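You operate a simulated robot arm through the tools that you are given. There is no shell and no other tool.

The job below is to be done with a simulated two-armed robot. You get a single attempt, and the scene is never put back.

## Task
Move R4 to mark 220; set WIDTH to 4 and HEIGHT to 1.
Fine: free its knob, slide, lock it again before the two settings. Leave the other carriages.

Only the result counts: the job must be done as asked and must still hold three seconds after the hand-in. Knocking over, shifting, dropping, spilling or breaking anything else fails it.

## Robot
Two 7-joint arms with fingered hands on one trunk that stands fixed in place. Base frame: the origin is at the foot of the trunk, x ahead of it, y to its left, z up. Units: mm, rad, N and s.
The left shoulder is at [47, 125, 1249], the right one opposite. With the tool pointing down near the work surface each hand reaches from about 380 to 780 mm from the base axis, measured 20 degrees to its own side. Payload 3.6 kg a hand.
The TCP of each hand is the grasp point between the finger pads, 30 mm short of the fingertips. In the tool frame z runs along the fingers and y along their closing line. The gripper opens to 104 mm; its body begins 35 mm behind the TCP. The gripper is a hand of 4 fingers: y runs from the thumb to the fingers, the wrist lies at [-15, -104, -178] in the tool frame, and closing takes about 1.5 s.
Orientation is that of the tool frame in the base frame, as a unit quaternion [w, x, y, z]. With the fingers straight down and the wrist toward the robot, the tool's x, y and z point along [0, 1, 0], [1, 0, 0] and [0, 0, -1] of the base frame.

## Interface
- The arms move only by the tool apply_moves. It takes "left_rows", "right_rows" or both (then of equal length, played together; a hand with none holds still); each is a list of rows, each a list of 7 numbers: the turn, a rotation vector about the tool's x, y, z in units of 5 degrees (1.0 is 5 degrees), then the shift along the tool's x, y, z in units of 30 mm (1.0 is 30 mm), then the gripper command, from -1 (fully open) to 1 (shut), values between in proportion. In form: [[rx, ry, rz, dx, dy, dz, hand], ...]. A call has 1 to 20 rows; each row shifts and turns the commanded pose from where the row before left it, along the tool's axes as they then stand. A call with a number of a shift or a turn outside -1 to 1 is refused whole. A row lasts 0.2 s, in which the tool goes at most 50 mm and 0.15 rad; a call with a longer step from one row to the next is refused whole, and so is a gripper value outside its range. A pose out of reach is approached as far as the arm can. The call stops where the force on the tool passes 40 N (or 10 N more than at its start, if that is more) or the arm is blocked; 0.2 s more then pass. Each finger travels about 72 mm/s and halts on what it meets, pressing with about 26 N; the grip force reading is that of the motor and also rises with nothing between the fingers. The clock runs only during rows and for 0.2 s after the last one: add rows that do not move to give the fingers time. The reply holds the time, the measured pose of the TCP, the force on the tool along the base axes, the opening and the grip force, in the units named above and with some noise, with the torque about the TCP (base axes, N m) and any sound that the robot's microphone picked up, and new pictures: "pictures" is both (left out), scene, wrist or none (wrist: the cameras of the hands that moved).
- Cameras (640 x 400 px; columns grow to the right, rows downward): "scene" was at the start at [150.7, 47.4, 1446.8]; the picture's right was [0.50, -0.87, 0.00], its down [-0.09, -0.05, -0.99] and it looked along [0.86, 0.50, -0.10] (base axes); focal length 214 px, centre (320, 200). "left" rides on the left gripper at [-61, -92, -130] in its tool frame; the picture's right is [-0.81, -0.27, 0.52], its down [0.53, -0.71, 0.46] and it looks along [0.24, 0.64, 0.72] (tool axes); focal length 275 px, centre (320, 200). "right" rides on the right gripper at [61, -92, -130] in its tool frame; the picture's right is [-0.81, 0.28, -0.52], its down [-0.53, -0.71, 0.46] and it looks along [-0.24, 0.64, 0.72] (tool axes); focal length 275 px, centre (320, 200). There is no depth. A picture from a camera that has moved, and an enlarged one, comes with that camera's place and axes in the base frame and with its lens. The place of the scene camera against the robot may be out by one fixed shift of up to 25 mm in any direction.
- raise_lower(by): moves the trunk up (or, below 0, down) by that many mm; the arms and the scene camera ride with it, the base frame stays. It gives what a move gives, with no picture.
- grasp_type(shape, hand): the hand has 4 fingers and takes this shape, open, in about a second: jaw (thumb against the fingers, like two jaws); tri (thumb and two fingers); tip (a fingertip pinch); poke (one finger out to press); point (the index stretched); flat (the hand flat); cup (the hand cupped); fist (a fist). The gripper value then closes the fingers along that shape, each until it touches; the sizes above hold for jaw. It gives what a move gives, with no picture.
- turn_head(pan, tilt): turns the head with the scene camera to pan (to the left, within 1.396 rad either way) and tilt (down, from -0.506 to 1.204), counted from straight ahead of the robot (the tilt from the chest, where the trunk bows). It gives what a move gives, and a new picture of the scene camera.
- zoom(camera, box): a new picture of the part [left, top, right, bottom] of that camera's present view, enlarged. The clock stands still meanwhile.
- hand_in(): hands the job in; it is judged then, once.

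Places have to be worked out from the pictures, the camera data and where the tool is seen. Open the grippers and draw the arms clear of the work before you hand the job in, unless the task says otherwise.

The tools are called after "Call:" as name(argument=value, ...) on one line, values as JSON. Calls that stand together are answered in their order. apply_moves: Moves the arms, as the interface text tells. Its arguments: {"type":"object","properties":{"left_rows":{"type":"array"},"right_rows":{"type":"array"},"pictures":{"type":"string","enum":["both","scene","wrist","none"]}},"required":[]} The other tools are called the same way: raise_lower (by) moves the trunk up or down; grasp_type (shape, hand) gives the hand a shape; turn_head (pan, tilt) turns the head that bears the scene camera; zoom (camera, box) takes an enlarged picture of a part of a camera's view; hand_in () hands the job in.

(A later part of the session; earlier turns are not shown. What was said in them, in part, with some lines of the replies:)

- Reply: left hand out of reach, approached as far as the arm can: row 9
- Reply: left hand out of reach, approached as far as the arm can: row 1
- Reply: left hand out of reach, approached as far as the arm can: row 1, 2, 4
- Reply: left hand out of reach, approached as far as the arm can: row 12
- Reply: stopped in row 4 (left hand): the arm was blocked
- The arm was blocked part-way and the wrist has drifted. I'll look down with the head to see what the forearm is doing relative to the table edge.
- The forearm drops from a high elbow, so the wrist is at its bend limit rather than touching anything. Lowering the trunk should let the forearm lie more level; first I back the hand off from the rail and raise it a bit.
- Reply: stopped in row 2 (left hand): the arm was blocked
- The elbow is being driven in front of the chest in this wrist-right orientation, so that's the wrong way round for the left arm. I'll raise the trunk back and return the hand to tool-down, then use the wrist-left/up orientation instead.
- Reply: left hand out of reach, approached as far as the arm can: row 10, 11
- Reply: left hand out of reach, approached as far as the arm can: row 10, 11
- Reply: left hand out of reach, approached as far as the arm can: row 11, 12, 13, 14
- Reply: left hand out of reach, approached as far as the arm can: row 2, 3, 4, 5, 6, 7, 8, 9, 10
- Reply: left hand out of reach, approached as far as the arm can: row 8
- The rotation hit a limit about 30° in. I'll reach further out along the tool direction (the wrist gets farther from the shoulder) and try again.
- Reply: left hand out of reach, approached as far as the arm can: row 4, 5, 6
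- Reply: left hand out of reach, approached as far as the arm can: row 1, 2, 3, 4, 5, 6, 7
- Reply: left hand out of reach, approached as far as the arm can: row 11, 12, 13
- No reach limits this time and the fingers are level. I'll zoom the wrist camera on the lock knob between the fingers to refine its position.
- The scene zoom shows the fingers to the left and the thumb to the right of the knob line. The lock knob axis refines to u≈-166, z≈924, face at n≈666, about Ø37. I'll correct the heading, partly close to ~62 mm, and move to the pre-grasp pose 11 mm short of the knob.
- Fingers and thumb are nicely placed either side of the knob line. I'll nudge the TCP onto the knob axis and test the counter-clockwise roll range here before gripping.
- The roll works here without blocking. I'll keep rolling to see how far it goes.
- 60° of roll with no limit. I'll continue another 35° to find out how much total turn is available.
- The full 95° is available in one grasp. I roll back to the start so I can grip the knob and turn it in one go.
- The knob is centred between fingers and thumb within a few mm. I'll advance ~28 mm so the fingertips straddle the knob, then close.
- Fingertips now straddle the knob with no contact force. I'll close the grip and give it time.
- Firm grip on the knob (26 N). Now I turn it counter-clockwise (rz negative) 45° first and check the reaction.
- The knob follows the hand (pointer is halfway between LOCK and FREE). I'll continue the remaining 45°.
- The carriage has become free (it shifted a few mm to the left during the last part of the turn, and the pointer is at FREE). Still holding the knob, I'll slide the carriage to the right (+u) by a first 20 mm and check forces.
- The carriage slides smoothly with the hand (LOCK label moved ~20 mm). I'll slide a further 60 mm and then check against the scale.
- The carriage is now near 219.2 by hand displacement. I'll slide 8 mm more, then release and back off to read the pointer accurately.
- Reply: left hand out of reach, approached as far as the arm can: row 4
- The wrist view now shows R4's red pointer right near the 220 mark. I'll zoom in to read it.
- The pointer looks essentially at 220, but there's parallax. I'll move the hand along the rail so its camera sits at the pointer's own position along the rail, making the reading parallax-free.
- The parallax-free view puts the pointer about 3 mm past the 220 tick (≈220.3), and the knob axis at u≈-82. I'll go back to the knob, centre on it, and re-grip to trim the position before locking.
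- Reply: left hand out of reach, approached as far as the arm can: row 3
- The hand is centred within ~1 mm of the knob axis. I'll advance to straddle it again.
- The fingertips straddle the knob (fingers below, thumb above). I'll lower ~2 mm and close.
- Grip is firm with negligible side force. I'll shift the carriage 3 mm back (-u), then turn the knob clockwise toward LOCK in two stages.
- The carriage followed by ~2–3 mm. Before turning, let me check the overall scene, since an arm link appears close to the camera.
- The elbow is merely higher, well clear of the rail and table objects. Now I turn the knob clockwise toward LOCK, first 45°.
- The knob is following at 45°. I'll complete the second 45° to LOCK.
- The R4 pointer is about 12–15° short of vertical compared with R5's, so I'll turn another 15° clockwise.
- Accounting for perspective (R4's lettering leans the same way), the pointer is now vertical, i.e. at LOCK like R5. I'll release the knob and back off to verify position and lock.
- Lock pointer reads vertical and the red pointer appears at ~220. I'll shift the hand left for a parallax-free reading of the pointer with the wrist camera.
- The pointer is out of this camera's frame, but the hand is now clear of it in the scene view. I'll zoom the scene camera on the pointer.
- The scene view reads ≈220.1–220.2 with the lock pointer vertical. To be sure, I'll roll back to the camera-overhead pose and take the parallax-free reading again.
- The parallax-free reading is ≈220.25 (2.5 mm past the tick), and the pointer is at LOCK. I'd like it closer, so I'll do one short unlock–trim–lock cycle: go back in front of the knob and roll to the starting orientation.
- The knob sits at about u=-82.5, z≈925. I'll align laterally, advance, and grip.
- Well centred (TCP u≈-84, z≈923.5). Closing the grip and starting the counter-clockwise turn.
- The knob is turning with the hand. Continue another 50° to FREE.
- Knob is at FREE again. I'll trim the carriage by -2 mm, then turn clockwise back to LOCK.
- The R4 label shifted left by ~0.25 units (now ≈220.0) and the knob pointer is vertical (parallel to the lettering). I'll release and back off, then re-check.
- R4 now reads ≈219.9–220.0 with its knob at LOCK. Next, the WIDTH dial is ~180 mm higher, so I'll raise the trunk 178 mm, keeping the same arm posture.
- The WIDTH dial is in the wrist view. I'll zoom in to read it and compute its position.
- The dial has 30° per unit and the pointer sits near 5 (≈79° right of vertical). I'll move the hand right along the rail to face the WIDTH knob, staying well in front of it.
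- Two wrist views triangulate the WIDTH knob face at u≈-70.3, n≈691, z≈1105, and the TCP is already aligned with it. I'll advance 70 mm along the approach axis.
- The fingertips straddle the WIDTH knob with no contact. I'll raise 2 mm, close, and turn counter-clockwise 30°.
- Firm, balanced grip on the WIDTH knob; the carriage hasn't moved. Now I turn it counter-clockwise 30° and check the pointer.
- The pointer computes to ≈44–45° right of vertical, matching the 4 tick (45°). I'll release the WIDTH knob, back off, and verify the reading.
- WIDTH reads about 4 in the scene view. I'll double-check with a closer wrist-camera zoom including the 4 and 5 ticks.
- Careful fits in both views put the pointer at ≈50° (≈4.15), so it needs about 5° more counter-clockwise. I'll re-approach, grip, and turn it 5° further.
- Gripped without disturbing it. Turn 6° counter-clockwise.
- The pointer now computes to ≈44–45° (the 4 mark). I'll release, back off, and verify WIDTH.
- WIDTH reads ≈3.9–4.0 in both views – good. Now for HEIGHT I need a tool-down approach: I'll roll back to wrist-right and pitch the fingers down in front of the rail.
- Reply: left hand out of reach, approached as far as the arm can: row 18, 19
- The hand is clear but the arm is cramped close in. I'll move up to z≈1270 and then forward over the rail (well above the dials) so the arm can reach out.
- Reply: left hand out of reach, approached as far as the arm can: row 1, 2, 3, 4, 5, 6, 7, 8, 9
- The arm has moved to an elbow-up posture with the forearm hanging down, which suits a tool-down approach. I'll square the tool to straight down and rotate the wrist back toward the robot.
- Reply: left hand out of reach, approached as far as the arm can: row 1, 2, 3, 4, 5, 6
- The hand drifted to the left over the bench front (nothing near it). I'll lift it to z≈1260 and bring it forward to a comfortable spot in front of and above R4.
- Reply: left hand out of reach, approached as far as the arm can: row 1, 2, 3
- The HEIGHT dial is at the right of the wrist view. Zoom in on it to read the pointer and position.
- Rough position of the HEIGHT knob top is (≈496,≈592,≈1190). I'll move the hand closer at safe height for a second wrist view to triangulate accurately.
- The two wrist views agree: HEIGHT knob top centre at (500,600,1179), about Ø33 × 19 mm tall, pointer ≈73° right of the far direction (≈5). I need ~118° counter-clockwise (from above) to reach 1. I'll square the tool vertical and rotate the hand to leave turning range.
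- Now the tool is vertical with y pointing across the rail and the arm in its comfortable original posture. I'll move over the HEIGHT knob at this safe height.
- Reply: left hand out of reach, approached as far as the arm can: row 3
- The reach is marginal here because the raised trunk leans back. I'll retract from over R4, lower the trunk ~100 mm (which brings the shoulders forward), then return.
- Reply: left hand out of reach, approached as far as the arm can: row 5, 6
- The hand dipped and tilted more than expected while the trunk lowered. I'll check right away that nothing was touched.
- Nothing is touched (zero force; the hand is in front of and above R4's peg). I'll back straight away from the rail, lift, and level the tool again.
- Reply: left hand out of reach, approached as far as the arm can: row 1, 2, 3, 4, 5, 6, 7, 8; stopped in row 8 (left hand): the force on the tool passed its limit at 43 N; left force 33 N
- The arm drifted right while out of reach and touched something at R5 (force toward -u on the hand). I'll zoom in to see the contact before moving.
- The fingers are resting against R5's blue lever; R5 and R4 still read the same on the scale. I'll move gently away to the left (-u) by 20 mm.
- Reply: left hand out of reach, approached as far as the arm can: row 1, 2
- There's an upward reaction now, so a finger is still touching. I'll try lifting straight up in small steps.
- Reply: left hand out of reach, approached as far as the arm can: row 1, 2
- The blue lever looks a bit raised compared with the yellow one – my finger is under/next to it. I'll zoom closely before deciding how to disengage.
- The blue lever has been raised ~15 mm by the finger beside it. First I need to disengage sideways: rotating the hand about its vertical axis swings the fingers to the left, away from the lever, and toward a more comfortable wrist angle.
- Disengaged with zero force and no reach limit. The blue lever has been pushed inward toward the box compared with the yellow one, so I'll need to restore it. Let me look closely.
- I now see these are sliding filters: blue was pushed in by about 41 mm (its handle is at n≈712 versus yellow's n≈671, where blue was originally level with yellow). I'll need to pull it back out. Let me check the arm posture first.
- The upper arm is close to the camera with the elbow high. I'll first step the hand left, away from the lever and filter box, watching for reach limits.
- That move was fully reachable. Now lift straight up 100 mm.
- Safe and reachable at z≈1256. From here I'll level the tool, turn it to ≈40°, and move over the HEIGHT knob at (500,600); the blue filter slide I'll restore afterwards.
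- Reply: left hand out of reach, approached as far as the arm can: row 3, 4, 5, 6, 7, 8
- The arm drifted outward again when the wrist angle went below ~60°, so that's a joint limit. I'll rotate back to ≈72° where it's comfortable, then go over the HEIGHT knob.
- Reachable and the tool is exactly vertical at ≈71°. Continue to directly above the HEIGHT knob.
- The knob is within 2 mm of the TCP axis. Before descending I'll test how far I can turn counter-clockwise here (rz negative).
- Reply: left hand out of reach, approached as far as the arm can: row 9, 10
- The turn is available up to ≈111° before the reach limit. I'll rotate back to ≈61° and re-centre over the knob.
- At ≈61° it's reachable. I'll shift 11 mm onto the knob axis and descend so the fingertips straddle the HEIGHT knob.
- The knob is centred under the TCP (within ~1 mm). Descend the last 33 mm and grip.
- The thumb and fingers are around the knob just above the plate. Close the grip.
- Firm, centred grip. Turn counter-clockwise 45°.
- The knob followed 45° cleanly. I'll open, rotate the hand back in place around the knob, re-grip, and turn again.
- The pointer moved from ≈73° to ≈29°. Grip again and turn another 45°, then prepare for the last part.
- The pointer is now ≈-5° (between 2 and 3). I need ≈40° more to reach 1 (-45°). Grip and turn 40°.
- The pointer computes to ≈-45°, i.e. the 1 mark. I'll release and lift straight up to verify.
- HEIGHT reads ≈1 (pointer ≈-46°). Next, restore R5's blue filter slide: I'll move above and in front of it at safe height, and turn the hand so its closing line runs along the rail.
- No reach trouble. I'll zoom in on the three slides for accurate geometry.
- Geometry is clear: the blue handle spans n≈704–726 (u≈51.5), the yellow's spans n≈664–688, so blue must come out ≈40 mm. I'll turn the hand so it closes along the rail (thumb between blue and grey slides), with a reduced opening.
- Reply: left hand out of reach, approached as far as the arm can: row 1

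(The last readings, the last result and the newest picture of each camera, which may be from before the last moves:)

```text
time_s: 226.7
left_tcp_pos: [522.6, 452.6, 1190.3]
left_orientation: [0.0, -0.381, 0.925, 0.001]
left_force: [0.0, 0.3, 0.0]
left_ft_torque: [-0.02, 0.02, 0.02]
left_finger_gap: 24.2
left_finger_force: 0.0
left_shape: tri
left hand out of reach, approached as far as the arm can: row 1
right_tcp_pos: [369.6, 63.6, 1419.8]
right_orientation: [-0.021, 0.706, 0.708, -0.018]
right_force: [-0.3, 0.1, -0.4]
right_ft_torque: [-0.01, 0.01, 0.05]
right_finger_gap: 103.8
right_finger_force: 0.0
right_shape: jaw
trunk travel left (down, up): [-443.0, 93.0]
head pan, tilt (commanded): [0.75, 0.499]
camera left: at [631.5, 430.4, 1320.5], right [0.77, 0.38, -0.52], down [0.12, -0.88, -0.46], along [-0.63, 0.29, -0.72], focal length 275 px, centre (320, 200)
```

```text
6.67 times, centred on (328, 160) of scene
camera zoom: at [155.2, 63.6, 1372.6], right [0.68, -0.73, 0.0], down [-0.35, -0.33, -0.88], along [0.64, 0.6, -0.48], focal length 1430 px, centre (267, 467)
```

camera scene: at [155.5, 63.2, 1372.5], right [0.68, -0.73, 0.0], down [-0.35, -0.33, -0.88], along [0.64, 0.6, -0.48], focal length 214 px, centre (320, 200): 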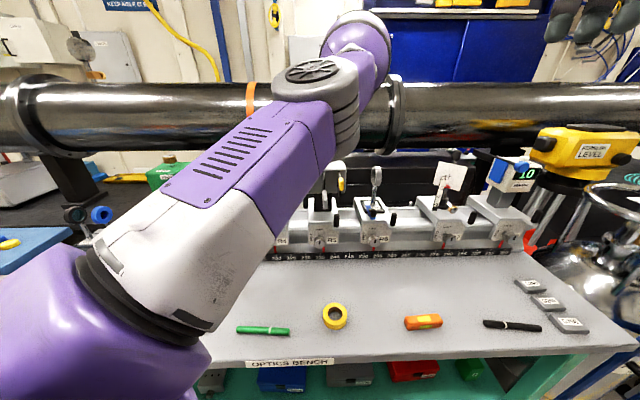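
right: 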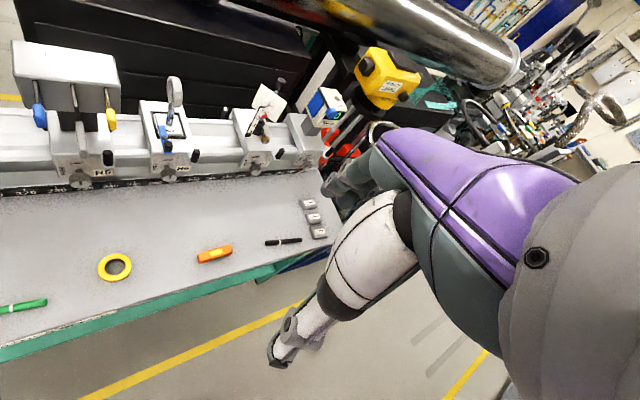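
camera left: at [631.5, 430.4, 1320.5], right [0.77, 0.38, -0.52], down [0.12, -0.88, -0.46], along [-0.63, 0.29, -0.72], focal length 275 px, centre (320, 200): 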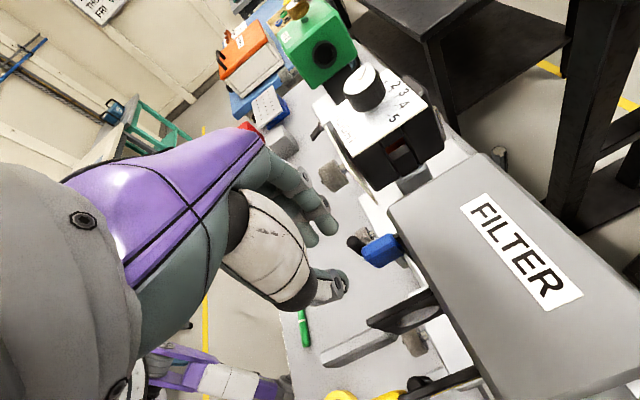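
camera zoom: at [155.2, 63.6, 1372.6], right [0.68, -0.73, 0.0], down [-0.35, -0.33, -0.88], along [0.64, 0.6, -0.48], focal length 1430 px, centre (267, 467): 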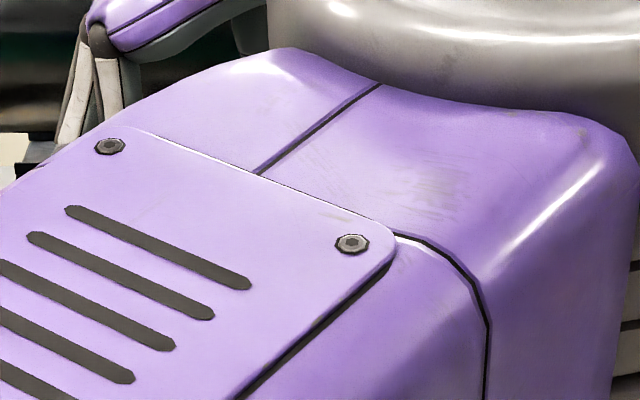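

Lower down the lateral move should be reachable. The blue handle is confirmed at (538,477.5), top z≈1128. I'll shift over it at this height.

Call:
apply_moves(left_rows=[[0, 0, 0, -0.28, 0.1, 0, 0.54], [0, 0, 0, -0.28, 0.1, 0, 0.54], [0, 0, 0, 0, 0, 0, 0.54]], pictures="wrist")

Call:
zoom(camera="left", box=[280, 170, 440, 270])

```text
time_s: 227.5
left_tcp_pos: [530.8, 466.2, 1190.3]
left_orientation: [0.0, -0.38, 0.925, 0.0]
left_force: [0.5, -0.4, 0.9]
left_ft_torque: [-0.01, 0.02, -0.03]
left_finger_gap: 24.6
left_finger_force: 0.0
left_shape: tri
right_tcp_pos: [370.3, 64.3, 1418.9]
right_orientation: [-0.021, 0.706, 0.707, -0.018]
right_force: [-0.2, -0.2, 0.2]
right_ft_torque: [-0.03, -0.02, -0.01]
right_finger_gap: 103.7
right_finger_force: 0.1
right_shape: jaw
trunk travel left (down, up): [-443.0, 93.0]
head pan, tilt (commanded): [0.75, 0.499]
camera left: at [639.8, 445.4, 1320.2], right [0.77, 0.38, -0.52], down [0.12, -0.88, -0.46], along [-0.63, 0.29, -0.72], focal length 275 px, centre (320, 200)
```

left: 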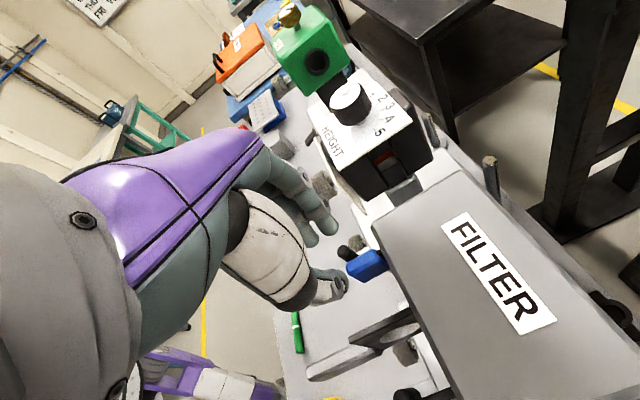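

```text
4.00 times, centred on (360, 220) of left
camera zoom: at [639.8, 445.4, 1320.2], right [0.77, 0.38, -0.52], down [0.12, -0.88, -0.46], along [-0.63, 0.29, -0.72], focal length 1101 px, centre (160, 120)
```

zoom: 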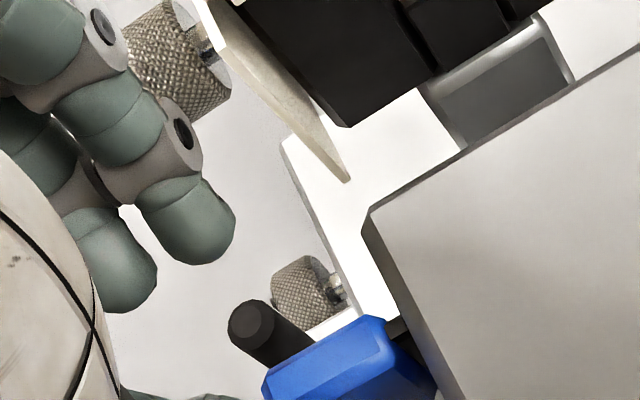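

Aligned (u≈45.7, n≈705). I'll nudge 2 mm left and descend gently around the handle.

Call:
apply_moves(left_rows=[[0, 0, 0, 0, 0.08, 0.5, 0.54], [0, 0, 0, 0, 0, 0.5, 0.54], [0, 0, 0, 0, 0, 0.3, 0.54], [0, 0, 0, 0, 0, 0, 0.54]], pictures="wrist")

Call:
zoom(camera="left", box=[260, 150, 420, 250])

```text
time_s: 228.5
left_tcp_pos: [529.5, 468.8, 1151.6]
left_orientation: [0.0, -0.381, 0.925, 0.002]
left_force: [0.3, -0.3, -0.6]
left_ft_torque: [0.0, 0.0, 0.03]
left_finger_gap: 24.2
left_finger_force: 0.0
left_shape: tri
right_tcp_pos: [369.4, 64.4, 1420.8]
right_orientation: [-0.021, 0.707, 0.707, -0.018]
right_force: [-0.4, 0.6, -0.3]
right_ft_torque: [0.0, 0.01, 0.01]
right_finger_gap: 103.6
right_finger_force: 0.1
right_shape: jaw
trunk travel left (down, up): [-443.0, 93.0]
head pan, tilt (commanded): [0.75, 0.499]
camera left: at [637.0, 448.3, 1282.5], right [0.77, 0.38, -0.52], down [0.12, -0.88, -0.46], along [-0.63, 0.29, -0.72], focal length 275 px, centre (320, 200)
```

left: 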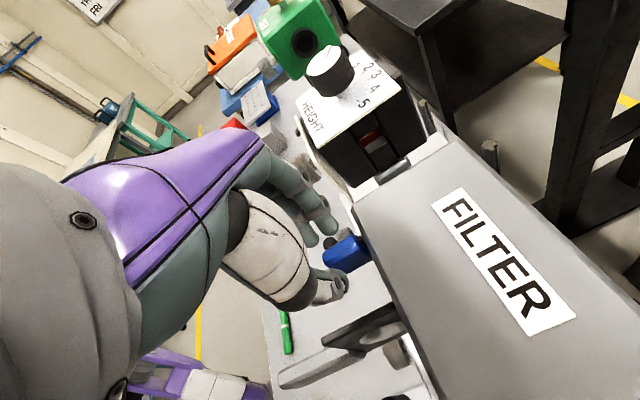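

```text
4.00 times, centred on (340, 200) of left
camera zoom: at [637.0, 448.3, 1282.5], right [0.77, 0.38, -0.52], down [0.12, -0.88, -0.46], along [-0.63, 0.29, -0.72], focal length 1101 px, centre (240, 200)
```

zoom: 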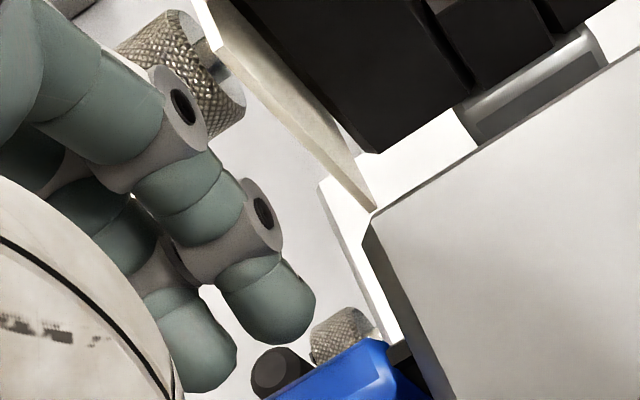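

The handle is between the fingertips (left) and thumb (right). Descend 12 mm more and close gently.

Call:
apply_moves(left_rows=[[0, 0, 0, 0, 0, 0.4, 0.54], [0, 0, 0, 0, 0, 0, 0.54]], pictures="wrist")

Call:
zoom(camera="left", box=[280, 190, 440, 290])

```text
time_s: 229.1
left_tcp_pos: [528.1, 469.0, 1140.0]
left_orientation: [0.0, -0.38, 0.925, 0.001]
left_force: [0.2, -0.8, -0.4]
left_ft_torque: [-0.02, -0.01, -0.01]
left_finger_gap: 24.3
left_finger_force: 0.1
left_shape: tri
right_tcp_pos: [369.2, 63.6, 1419.8]
right_orientation: [-0.02, 0.706, 0.707, -0.018]
right_force: [0.0, 0.9, 0.0]
right_ft_torque: [-0.02, 0.0, -0.01]
right_finger_gap: 103.6
right_finger_force: 0.0
right_shape: jaw
trunk travel left (down, up): [-443.0, 93.0]
head pan, tilt (commanded): [0.75, 0.499]
camera left: at [636.6, 447.7, 1270.5], right [0.77, 0.38, -0.52], down [0.12, -0.88, -0.46], along [-0.63, 0.29, -0.72], focal length 275 px, centre (320, 200)
```

left: 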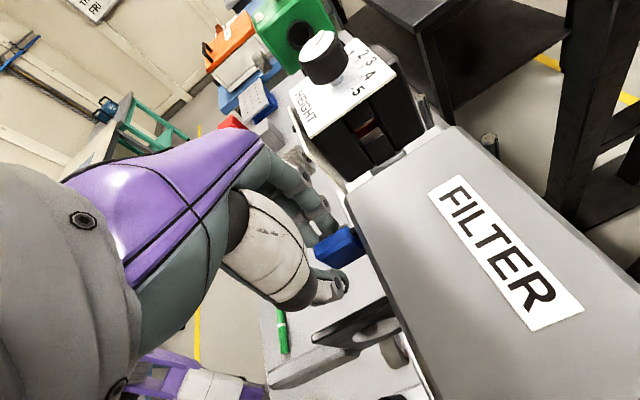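

```text
4.00 times, centred on (360, 240) of left
camera zoom: at [636.6, 447.7, 1270.5], right [0.77, 0.38, -0.52], down [0.12, -0.88, -0.46], along [-0.63, 0.29, -0.72], focal length 1101 px, centre (160, 40)
```

zoom: 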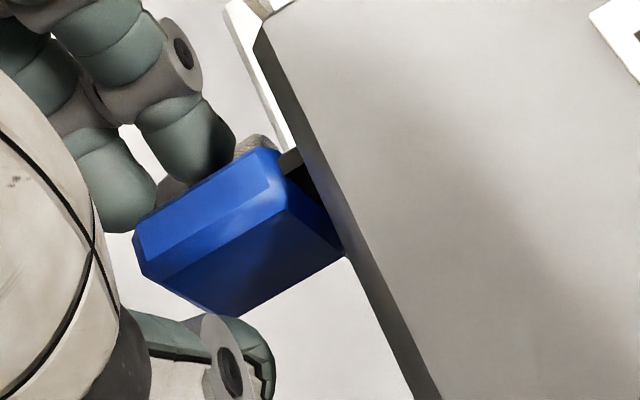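

Fingers and thumb straddle the blue handle neatly. Close on it.

Call:
apply_moves(left_rows=[[0, 0, 0, 0, 0, 0, 0.7], [0, 0, 0, 0, 0, 0, 0.85], [0, 0, 0, 0, 0, 0, 1], [0, 0, 0, 0, 0, 0, 1], [0, 0, 0, 0, 0, 0, 1], [0, 0, 0, 0, 0, 0, 1]], pictures="wrist")

Call:
zoom(camera="left", box=[280, 190, 440, 290])

```text
time_s: 230.5
left_tcp_pos: [529.4, 469.6, 1140.3]
left_orientation: [0.0, -0.379, 0.925, 0.001]
left_force: [2.3, -4.6, -0.5]
left_ft_torque: [-0.1, -0.04, 0.14]
left_finger_gap: 0.2
left_finger_force: 25.8
left_shape: tri
right_tcp_pos: [370.1, 62.2, 1419.4]
right_orientation: [-0.02, 0.706, 0.707, -0.018]
right_force: [0.0, -0.1, -0.2]
right_ft_torque: [-0.01, 0.02, -0.03]
right_finger_gap: 103.6
right_finger_force: 0.0
right_shape: jaw
trunk travel left (down, up): [-443.0, 93.0]
head pan, tilt (commanded): [0.75, 0.499]
camera left: at [637.3, 446.8, 1270.4], right [0.77, 0.38, -0.52], down [0.12, -0.88, -0.46], along [-0.63, 0.29, -0.72], focal length 275 px, centre (320, 200)
```

left: 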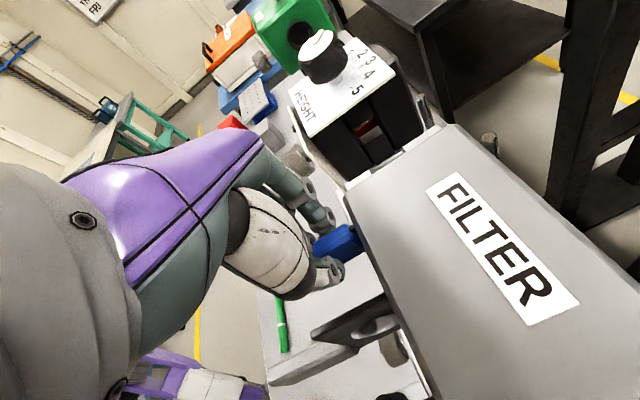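

```text
4.00 times, centred on (360, 240) of left
camera zoom: at [637.3, 446.8, 1270.4], right [0.77, 0.38, -0.52], down [0.12, -0.88, -0.46], along [-0.63, 0.29, -0.72], focal length 1101 px, centre (160, 40)
```

zoom: 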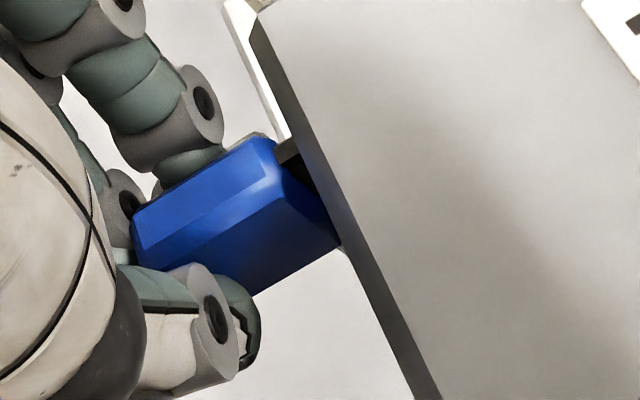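

The handle is pinched between finger and thumb. Pull outward (-n) 10 mm first and check it follows.

Call:
apply_moves(left_rows=[[0, 0, 0, 0.17, 0, 0, 1], [0, 0, 0, 0.17, 0, 0, 1], [0, 0, 0, 0, 0, 0, 1]], pictures="wrist")

Call:
zoom(camera="left", box=[280, 190, 440, 290])

```text
time_s: 231.3
left_tcp_pos: [521.4, 461.8, 1140.0]
left_orientation: [0.0, -0.381, 0.925, 0.001]
left_force: [5.7, -4.3, -0.6]
left_ft_torque: [-0.09, -0.14, 0.09]
left_finger_gap: 0.3
left_finger_force: 25.8
left_shape: tri
right_tcp_pos: [371.1, 62.1, 1420.8]
right_orientation: [-0.02, 0.706, 0.707, -0.017]
right_force: [-0.6, -0.6, 0.0]
right_ft_torque: [-0.01, -0.01, 0.0]
right_finger_gap: 103.6
right_finger_force: 0.0
right_shape: jaw
trunk travel left (down, up): [-443.0, 93.0]
head pan, tilt (commanded): [0.75, 0.499]
camera left: at [630.8, 440.3, 1270.3], right [0.77, 0.38, -0.52], down [0.12, -0.88, -0.46], along [-0.63, 0.29, -0.72], focal length 275 px, centre (320, 200)
```

left: 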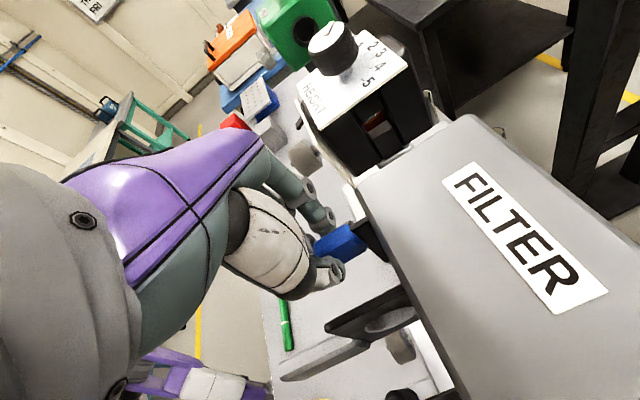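

```text
4.00 times, centred on (360, 240) of left
camera zoom: at [630.8, 440.3, 1270.3], right [0.77, 0.38, -0.52], down [0.12, -0.88, -0.46], along [-0.63, 0.29, -0.72], focal length 1101 px, centre (160, 40)
```

zoom: 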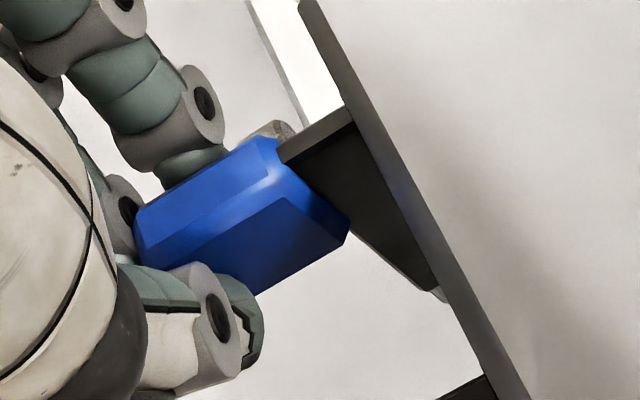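

The slide follows the hand. Continue pulling ~24 mm more, then compare with yellow.

Call:
apply_moves(left_rows=[[0, 0, 0, 0.2, 0, 0, 1], [0, 0, 0, 0.2, 0, 0, 1], [0, 0, 0, 0.2, 0, 0, 1], [0, 0, 0, 0.2, 0, 0, 1], [0, 0, 0, 0, 0, 0, 1]], pictures="wrist")

Call:
zoom(camera="left", box=[280, 190, 440, 290])

Call:
zoom(camera="left", box=[300, 200, 560, 400])

```text
time_s: 232.5
left_tcp_pos: [506.1, 445.2, 1140.0]
left_orientation: [0.001, -0.38, 0.925, 0.003]
left_force: [4.2, -3.8, 2.3]
left_ft_torque: [-0.08, -0.12, 0.12]
left_finger_gap: 0.3
left_finger_force: 26.3
left_shape: tri
right_tcp_pos: [369.8, 62.4, 1420.4]
right_orientation: [-0.02, 0.706, 0.707, -0.018]
right_force: [0.5, -0.9, -0.1]
right_ft_torque: [-0.01, -0.03, -0.02]
right_finger_gap: 103.6
right_finger_force: 0.1
right_shape: jaw
trunk travel left (down, up): [-443.0, 93.0]
head pan, tilt (commanded): [0.75, 0.499]
camera left: at [614.2, 423.4, 1270.2], right [0.77, 0.38, -0.52], down [0.12, -0.88, -0.46], along [-0.63, 0.29, -0.72], focal length 275 px, centre (320, 200)
```

left: 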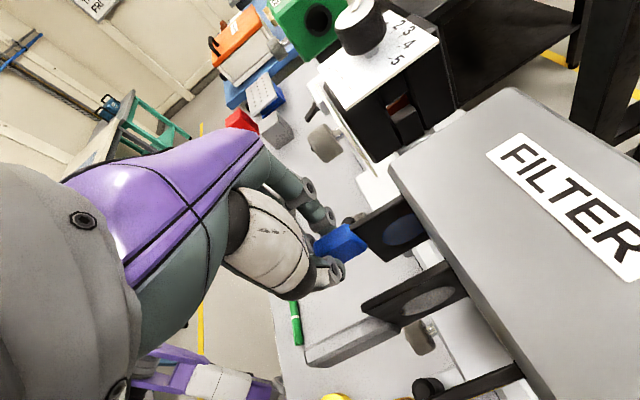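

```text
4.00 times, centred on (360, 240) of left
camera zoom: at [614.2, 423.4, 1270.2], right [0.77, 0.38, -0.52], down [0.12, -0.88, -0.46], along [-0.63, 0.29, -0.72], focal length 1101 px, centre (160, 40)
```

zoom: 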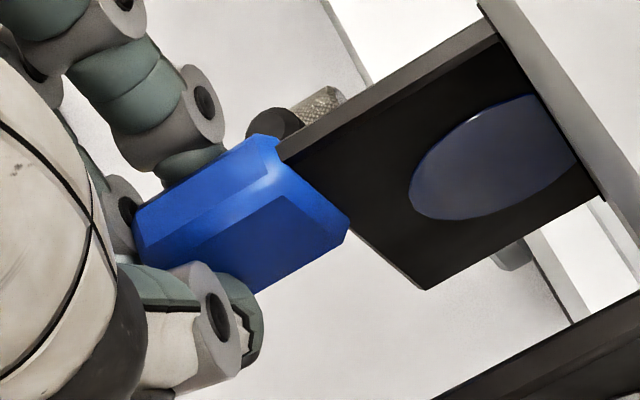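

```text
2.00 times, centred on (430, 300) of left
camera zoom: at [614.2, 423.4, 1270.2], right [0.77, 0.38, -0.52], down [0.12, -0.88, -0.46], along [-0.63, 0.29, -0.72], focal length 551 px, centre (100, 0)
```

zoom: 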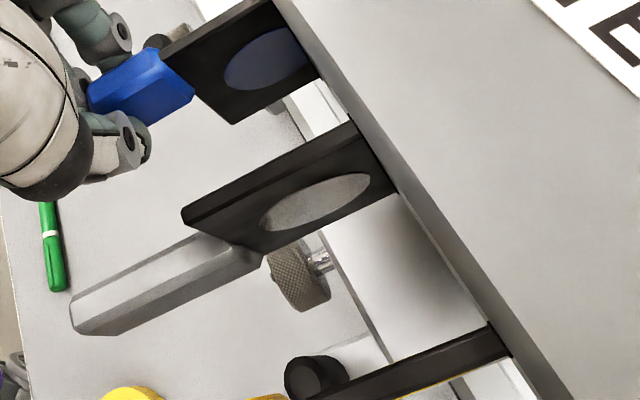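

The slide has come out ~34 mm; images from before the mishap put the blue handle's original centre at n≈674.5 (level with yellow), and it's now at ≈685. Pull another 10 mm.

Call:
apply_moves(left_rows=[[0, 0, 0, 0.172, 0, 0, 1], [0, 0, 0, 0.172, 0, 0, 1], [0, 0, 0, 0, 0, 0, 1], [0, 0, 0, 0, 0, 0, 1]], pictures="wrist")

Call:
zoom(camera="left", box=[280, 190, 440, 290])

Call:
zoom(camera="left", box=[300, 200, 560, 400])

```text
time_s: 233.5
left_tcp_pos: [498.2, 437.1, 1139.1]
left_orientation: [0.0, -0.38, 0.925, 0.002]
left_force: [4.4, -5.2, 4.7]
left_ft_torque: [-0.11, -0.11, 0.08]
left_finger_gap: 0.2
left_finger_force: 25.6
left_shape: tri
right_tcp_pos: [370.4, 62.2, 1420.3]
right_orientation: [-0.02, 0.706, 0.707, -0.017]
right_force: [0.1, -0.1, 0.1]
right_ft_torque: [0.04, -0.02, -0.02]
right_finger_gap: 103.4
right_finger_force: 0.0
right_shape: jaw
trunk travel left (down, up): [-443.0, 93.0]
head pan, tilt (commanded): [0.75, 0.499]
camera left: at [606.9, 416.0, 1269.9], right [0.77, 0.38, -0.52], down [0.12, -0.88, -0.46], along [-0.63, 0.29, -0.72], focal length 275 px, centre (320, 200)
```

left: 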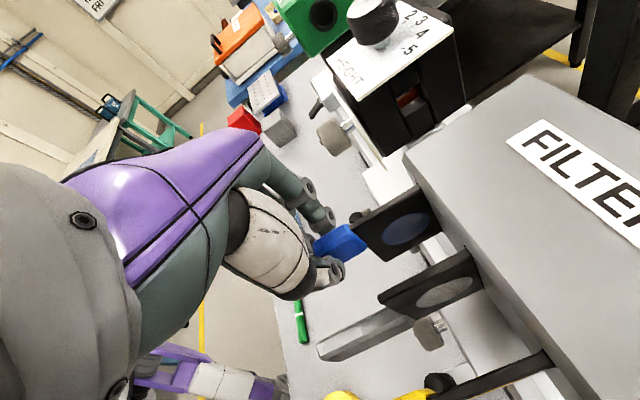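

```text
4.00 times, centred on (360, 240) of left
camera zoom: at [606.9, 416.0, 1269.9], right [0.77, 0.38, -0.52], down [0.12, -0.88, -0.46], along [-0.63, 0.29, -0.72], focal length 1101 px, centre (160, 40)
```

zoom: 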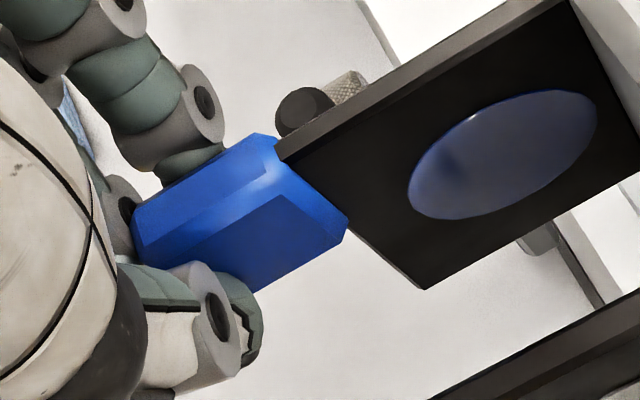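

```text
2.00 times, centred on (430, 300) of left
camera zoom: at [606.9, 416.0, 1269.9], right [0.77, 0.38, -0.52], down [0.12, -0.88, -0.46], along [-0.63, 0.29, -0.72], focal length 551 px, centre (100, 0)
```

zoom: 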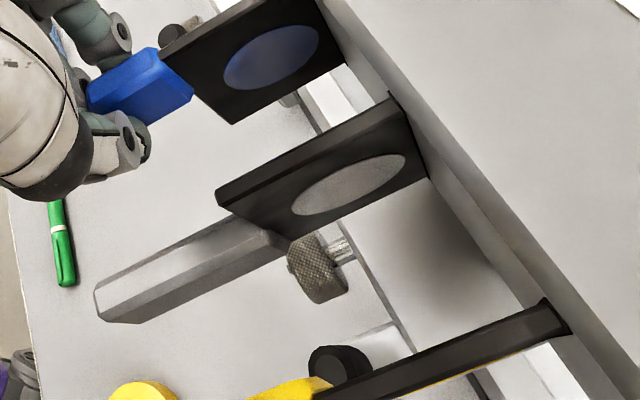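

The blue frame's outer end (n≈688) now lines up with grey and yellow (≈687.5) – all three slides are level as they were. I'll open gently and lift straight up.

Call:
apply_moves(left_rows=[[0, 0, 0, 0, 0, 0, 0.85], [0, 0, 0, 0, 0, 0, 0.7], [0, 0, 0, 0, 0, 0, 0.54], [0, 0, 0, 0, 0, 0, 0.54], [0, 0, 0, 0, 0, 0, 0.54], [0, 0, 0, 0, 0, -0.3, 0.54], [0, 0, 0, 0, 0, -0.5, 0.54], [0, 0, 0, 0, 0, -0.7, 0.54], [0, 0, 0, 0, 0, -0.8, 0.54], [0, 0, 0, 0, 0, 0, 0.54]], pictures="both")

Call:
zoom(camera="left", box=[300, 200, 560, 400])

```text
time_s: 235.7
left_tcp_pos: [499.0, 438.7, 1208.0]
left_orientation: [-0.001, -0.381, 0.925, 0.0]
left_force: [0.2, 0.3, -0.8]
left_ft_torque: [0.0, -0.02, 0.05]
left_finger_gap: 23.6
left_finger_force: 0.0
left_shape: tri
right_tcp_pos: [369.1, 64.0, 1419.4]
right_orientation: [-0.02, 0.706, 0.708, -0.018]
right_force: [-0.1, 0.0, -0.7]
right_ft_torque: [0.0, 0.01, -0.03]
right_finger_gap: 103.7
right_finger_force: 0.0
right_shape: jaw
trunk travel left (down, up): [-443.0, 93.0]
head pan, tilt (commanded): [0.75, 0.499]
camera scene: at [155.7, 63.5, 1372.5], right [0.68, -0.73, 0.0], down [-0.35, -0.33, -0.88], along [0.64, 0.6, -0.48], focal length 214 px, centre (320, 200)
camera left: at [606.4, 416.9, 1338.3], right [0.77, 0.38, -0.52], down [0.12, -0.88, -0.46], along [-0.63, 0.29, -0.72], focal length 275 px, centre (320, 200)
```

scene: 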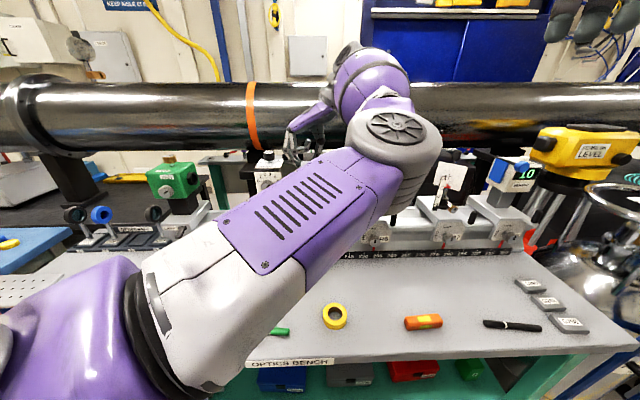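
left: 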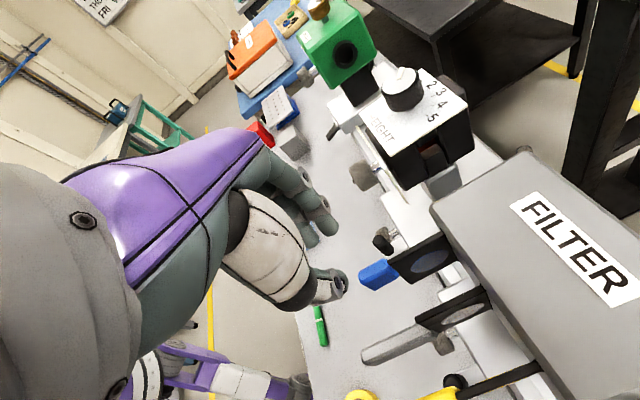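

```text
2.00 times, centred on (430, 300) of left
camera zoom: at [606.4, 416.9, 1338.3], right [0.77, 0.38, -0.52], down [0.12, -0.88, -0.46], along [-0.63, 0.29, -0.72], focal length 551 px, centre (100, 0)
```

zoom: 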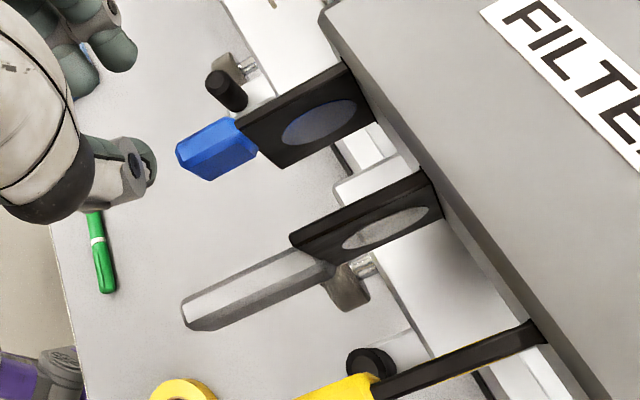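

All three slides look level again. I'll lift the hand away and to the left so I can compare the scene with the picture taken before the mishap.

Call:
apply_moves(left_rows=[[0, 0, 0, 0, 0, -0.8, 0.54], [0, 0, 0, 0, 0, -0.8, 0.54], [0, 0, 0, 0, 0, -0.8, 0.54], [0, 0, 0, 0, 0.8, 0, 0.3], [0, 0, 0, 0, 0.8, 0, 0.0], [0, 0, 0, 0, 0.8, 0, -0.2], [0, 0, 0, 0, 0.8, 0, -0.2], [0, 0, 0, 0, 0.8, 0, -0.2], [0, 0, 0, 0, 0.8, 0, -0.2], [0, 0, 0, 0, 0, 0, -0.2]], pictures="none")

Call:
turn_head(pan=0.7, tilt=0.55)

Call:
zoom(camera="scene", box=[220, 130, 380, 230])

```text
time_s: 237.9
left_tcp_pos: [397.0, 542.0, 1281.3]
left_orientation: [-0.001, -0.38, 0.925, 0.0]
left_force: [-0.3, 0.3, 0.0]
left_ft_torque: [0.0, 0.02, -0.01]
left_finger_gap: 62.0
left_finger_force: 0.1
left_shape: tri
right_tcp_pos: [369.6, 63.4, 1419.6]
right_orientation: [-0.021, 0.707, 0.707, -0.018]
right_force: [0.2, 0.8, 0.3]
right_ft_torque: [-0.02, -0.02, -0.03]
right_finger_gap: 103.8
right_finger_force: 0.0
right_shape: jaw
trunk travel left (down, up): [-443.0, 93.0]
head pan, tilt (commanded): [0.75, 0.499]
```

```text
time_s: 238.5
left_tcp_pos: [396.4, 541.8, 1279.8]
left_orientation: [0.0, -0.38, 0.925, 0.001]
left_force: [-0.9, -0.2, -0.3]
left_ft_torque: [0.01, 0.0, 0.01]
left_finger_gap: 62.1
left_finger_force: 0.1
left_shape: tri
right_tcp_pos: [370.6, 64.0, 1419.7]
right_orientation: [-0.02, 0.707, 0.707, -0.018]
right_force: [1.2, -0.5, 0.5]
right_ft_torque: [-0.03, -0.02, 0.01]
right_finger_gap: 103.8
right_finger_force: 0.0
right_shape: jaw
trunk travel left (down, up): [-443.0, 93.0]
head pan, tilt (commanded): [0.7, 0.55]
camera scene: at [157.6, 59.4, 1368.0], right [0.64, -0.76, 0.0], down [-0.4, -0.34, -0.85], along [0.65, 0.55, -0.52], focal length 214 px, centre (320, 200)
```

scene: 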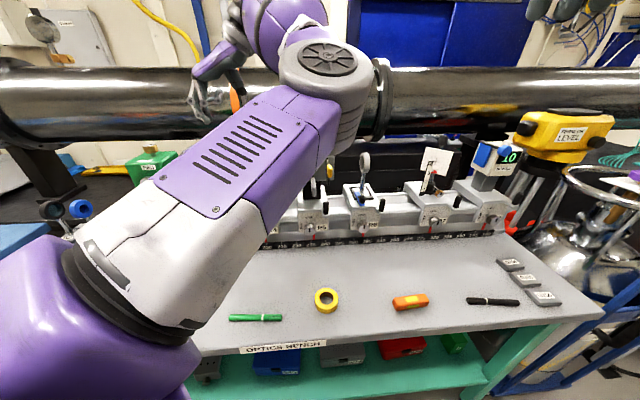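

```text
4.00 times, centred on (300, 180) of scene
camera zoom: at [157.6, 59.4, 1368.0], right [0.64, -0.76, 0.0], down [-0.4, -0.34, -0.85], along [0.65, 0.55, -0.52], focal length 858 px, centre (400, 280)
```

zoom: 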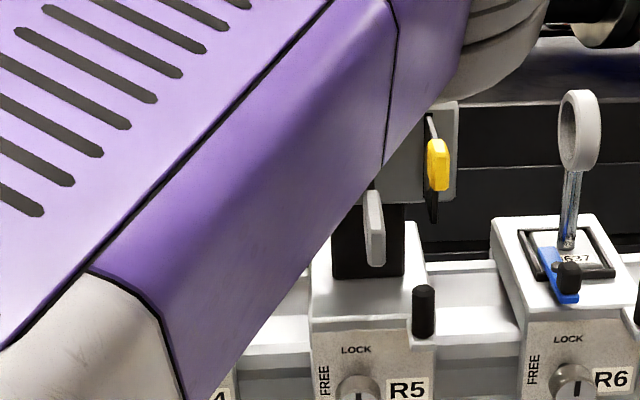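

The upper arm hides the view. I'll rotate the hand back (wrist toward the robot), which swings the elbow up-left out of the camera's way.

Call:
apply_moves(left_rows=[[0, 0, 1, 0, 0, -0.2, -0.2], [0, 0, 1, 0, 0, -0.2, -0.2], [0, 0, 1, 0, 0, -0.2, -0.2], [0, 0, 1, 0, 0, -0.2, -0.2], [0, 0, 1, 0, 0, -0.2, -0.2], [0, 0, 1, 0, 0, 0, -0.2], [0, 0, 1, 0, 0, 0, -0.2], [0, 0, 1, 0, 0, 0, -0.2], [0, 0, 1, 0, 0, 0, -0.2], [0, 0, 1, 0, 0, 0, -0.2], [0, 0, 1, 0, 0, 0, -0.2], [0, 0, 1, 0, 0, 0, -0.2], [0, 0, 1, 0, 0, 0, -0.2], [0, 0, 0, 0, 0, 0, -0.2]], pictures="scene")

Call:
zoom(camera="scene", box=[220, 130, 380, 230])

```text
time_s: 241.5
left_tcp_pos: [434.7, 540.5, 1311.5]
left_orientation: [-0.003, 0.173, 0.985, 0.001]
left_force: [-1.0, -0.9, 0.2]
left_ft_torque: [0.01, -0.02, 0.0]
left_finger_gap: 62.1
left_finger_force: 0.0
left_shape: tri
left hand out of reach, approached as far as the arm can: row 12, 13
right_tcp_pos: [369.0, 63.6, 1419.5]
right_orientation: [-0.02, 0.706, 0.708, -0.017]
right_force: [-0.8, 0.1, 0.2]
right_ft_torque: [-0.01, 0.0, 0.0]
right_finger_gap: 103.4
right_finger_force: 0.1
right_shape: jaw
trunk travel left (down, up): [-443.0, 93.0]
head pan, tilt (commanded): [0.7, 0.55]
camera scene: at [156.9, 59.0, 1368.1], right [0.64, -0.76, 0.0], down [-0.4, -0.34, -0.85], along [0.65, 0.55, -0.52], focal length 214 px, centre (320, 200)
```

scene: 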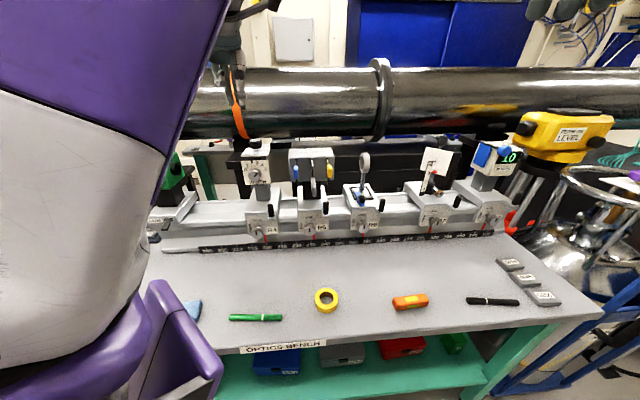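

```text
4.00 times, centred on (300, 180) of scene
camera zoom: at [156.9, 59.0, 1368.1], right [0.64, -0.76, 0.0], down [-0.4, -0.34, -0.85], along [0.65, 0.55, -0.52], focal length 858 px, centre (400, 280)
```

zoom: 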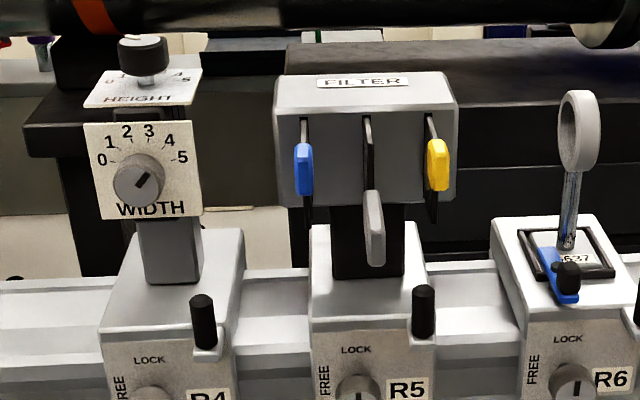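

The view now matches the pre-mishap picture: the blue handle is back level with where it was. I'll verify the R4 scale/lock, WIDTH and HEIGHT readings.

Call:
zoom(camera="scene", box=[236, 212, 300, 252])

Call:
zoom(camera="scene", box=[232, 134, 280, 164])

Call:
zoom(camera="scene", box=[236, 155, 276, 180])

Call:
zoom(camera="scene", box=[280, 140, 344, 180])

```text
10.00 times, centred on (268, 232) of scene
camera zoom: at [156.9, 59.0, 1368.1], right [0.64, -0.76, 0.0], down [-0.4, -0.34, -0.85], along [0.65, 0.55, -0.52], focal length 2145 px, centre (840, -120)
```

zoom: 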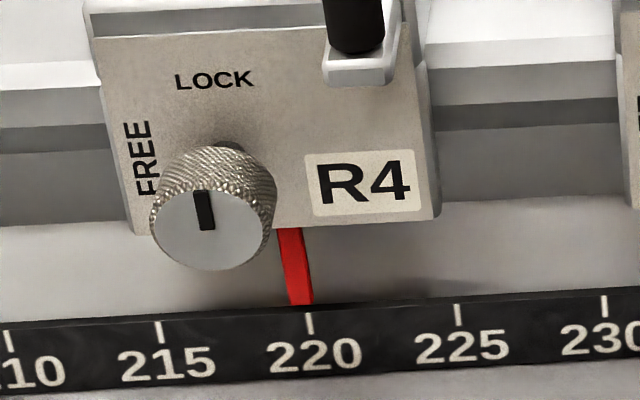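

```text
13.33 times, centred on (256, 149) of scene
camera zoom: at [156.9, 59.0, 1368.1], right [0.64, -0.76, 0.0], down [-0.4, -0.34, -0.85], along [0.65, 0.55, -0.52], focal length 2860 px, centre (1173, 880)
```

zoom: 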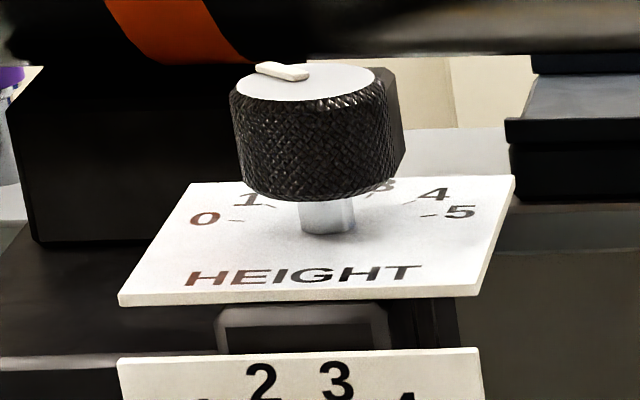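

```text
16.00 times, centred on (256, 168) of scene
camera zoom: at [156.9, 59.0, 1368.1], right [0.64, -0.76, 0.0], down [-0.4, -0.34, -0.85], along [0.65, 0.55, -0.52], focal length 3432 px, centre (1344, 720)
```

zoom: 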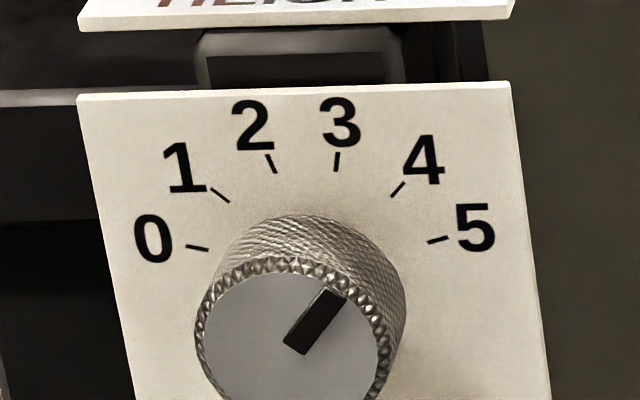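

```text
10.00 times, centred on (312, 160) of scene
camera zoom: at [156.9, 59.0, 1368.1], right [0.64, -0.76, 0.0], down [-0.4, -0.34, -0.85], along [0.65, 0.55, -0.52], focal length 2145 px, centre (400, 600)
```

zoom: 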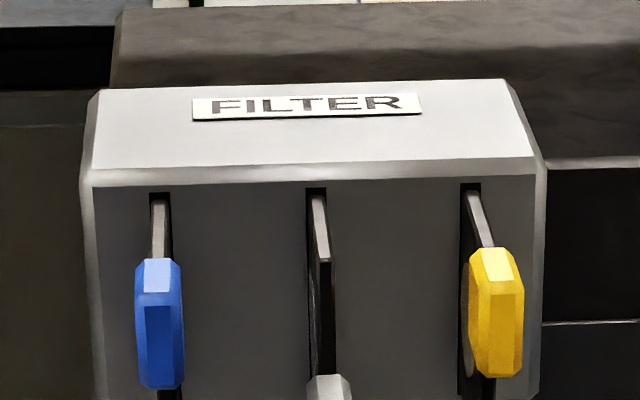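

Everything reads as required: R4 ≈219.9 with LOCK up, WIDTH ≈3.9–4, HEIGHT ≈1, and the blue slide is level with yellow exactly as before. Now I'll rotate to the comfortable wrist angle and draw the left arm back and up, clear of the work, opening the gripper.

Call:
apply_moves(left_rows=[[0, 0, -1, 0, 0, -0.2, -0.2], [0, 0, -1, 0, 0, -0.2, -0.3], [0, 0, -1, 0, 0, -0.2, -0.5], [0, 0, -1, 0, 0, 0, -0.7], [0, 0, -1, 0, 0, 0, -0.9], [0, 0, -1, 0, 0, 0, -1], [0, 0, 0, 0.6, -0.42, -0.2, -1], [0, 0, 0, 0.6, -0.42, -0.2, -1], [0, 0, 0, 0.6, -0.42, -0.2, -1], [0, 0, 0, 0, 0, 0, -1]], pictures="scene")

```text
time_s: 243.7
left_tcp_pos: [388.5, 493.8, 1345.9]
left_orientation: [-0.001, -0.085, 0.996, 0.001]
left_force: [-0.1, -0.4, -0.9]
left_ft_torque: [0.0, 0.01, -0.01]
left_finger_gap: 103.5
left_finger_force: 0.1
left_shape: tri
right_tcp_pos: [370.5, 64.9, 1419.4]
right_orientation: [-0.021, 0.706, 0.707, -0.018]
right_force: [0.9, -0.9, -0.5]
right_ft_torque: [-0.01, -0.05, 0.03]
right_finger_gap: 103.7
right_finger_force: 0.0
right_shape: jaw
trunk travel left (down, up): [-443.0, 93.0]
head pan, tilt (commanded): [0.7, 0.55]
camera scene: at [157.9, 59.8, 1367.9], right [0.64, -0.76, 0.0], down [-0.4, -0.34, -0.85], along [0.65, 0.55, -0.52], focal length 214 px, centre (320, 200)
```

scene: 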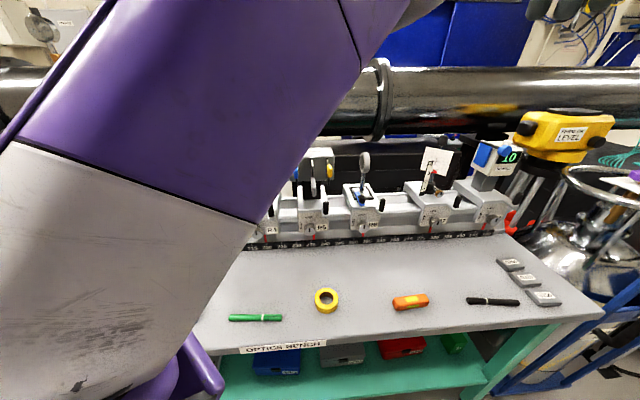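

Clear without any reach limits. One more step back and up, to be well away from the work.

Call:
apply_moves(left_rows=[[0, 0, 0, 0.5, -0.2, -0.3, -1], [0, 0, 0, 0.5, -0.2, -0.3, -1], [0, 0, 0, 0.5, -0.2, -0.3, -1], [0, 0, 0, 0, 0, 0, -1]], pictures="both")

Call:
zoom(camera="left", box=[320, 100, 640, 300])

```text
time_s: 244.7
left_tcp_pos: [346.4, 468.6, 1373.1]
left_orientation: [-0.001, -0.085, 0.996, 0.0]
left_force: [-0.2, 0.0, -0.2]
left_ft_torque: [0.02, -0.05, -0.01]
left_finger_gap: 104.0
left_finger_force: 0.1
left_shape: tri
right_tcp_pos: [370.5, 64.2, 1419.5]
right_orientation: [-0.021, 0.706, 0.708, -0.017]
right_force: [1.4, -2.3, 0.3]
right_ft_torque: [0.01, 0.02, 0.06]
right_finger_gap: 103.8
right_finger_force: 0.1
right_shape: jaw
trunk travel left (down, up): [-443.0, 93.0]
head pan, tilt (commanded): [0.7, 0.55]
camera scene: at [157.9, 59.6, 1367.9], right [0.64, -0.76, 0.0], down [-0.4, -0.34, -0.85], along [0.65, 0.55, -0.52], focal length 214 px, centre (320, 200)
camera left: at [422.8, 388.4, 1503.0], right [0.84, -0.13, -0.52], down [-0.41, -0.79, -0.46], along [-0.35, 0.6, -0.72], focal length 275 px, centre (320, 200)
```

scene: 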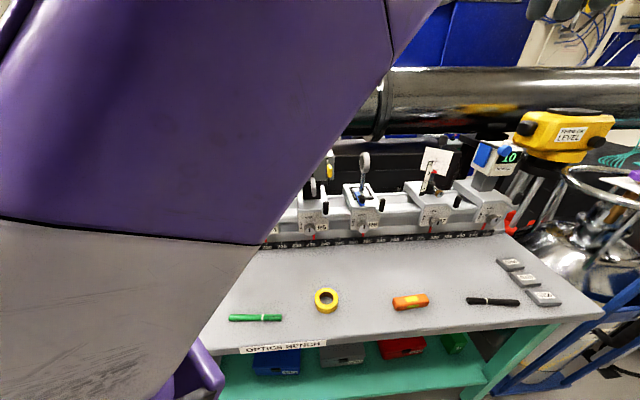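
left: 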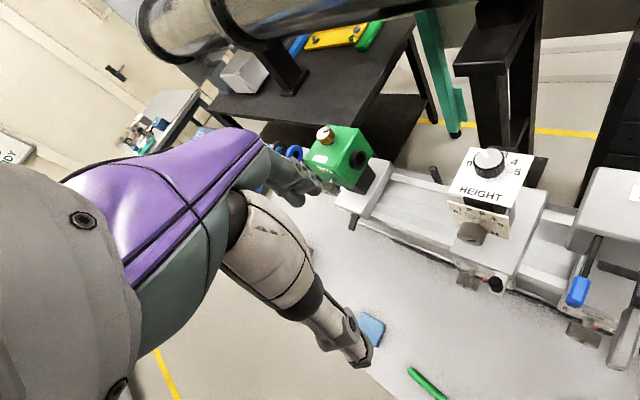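

```text
2.00 times, centred on (480, 200) of left
camera zoom: at [422.8, 388.4, 1503.0], right [0.84, -0.13, -0.52], down [-0.41, -0.79, -0.46], along [-0.35, 0.6, -0.72], focal length 551 px, centre (0, 200)
```

zoom: 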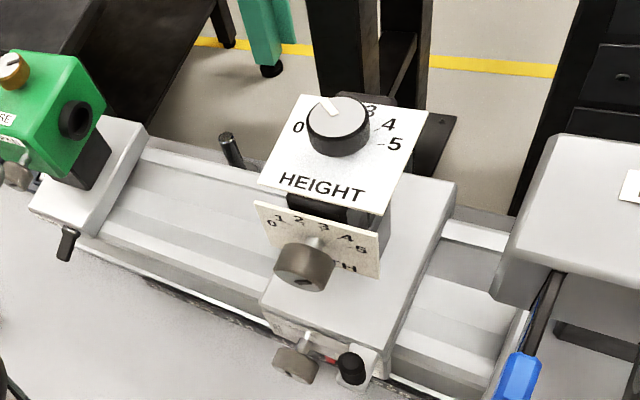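

Both grippers are open and the left hand is well back and above the bench. R4 sits at 220 and is locked, WIDTH is at 4, HEIGHT is at 1, and the blue slide is back in place. I'll hand the job in.

Call:
hand_in()

```text
The job is handed in.
```

I moved R4 to mark 220 and locked it, then set WIDTH to 4 and HEIGHT to 1. The job is handed in, but I don't have the verdict. On the way I knocked R5's blue filter slide in and had to pull it back out.

| Item | Asked | Final reading |
|---|---|---|
| R4 position | 220 | about 219.9, lock knob at LOCK |
| WIDTH | 4 | about 3.9 |
| HEIGHT | 1 | about 0.95 |

- **Order of work:** I freed the knob, slid R4 and locked it before touching either dial. The first lock read about 220.25, so I freed and locked it a second time to bring it closer.
- **R5's blue slide:** while I was lowering the trunk for the HEIGHT dial, the left arm ran out of reach and drifted. Its fingers pushed the slide in by about 43 mm. I gripped the handle and pulled it back until it lined up with the yellow slide. It matches a picture from before the contact to within about 2–3 mm, but it is not exactly where it started.
- **Everything else:** R5's carriage showed no shift on the scale, and I saw no sign that anything else was touched. Both grippers are open, and the left arm is back and above the bench.
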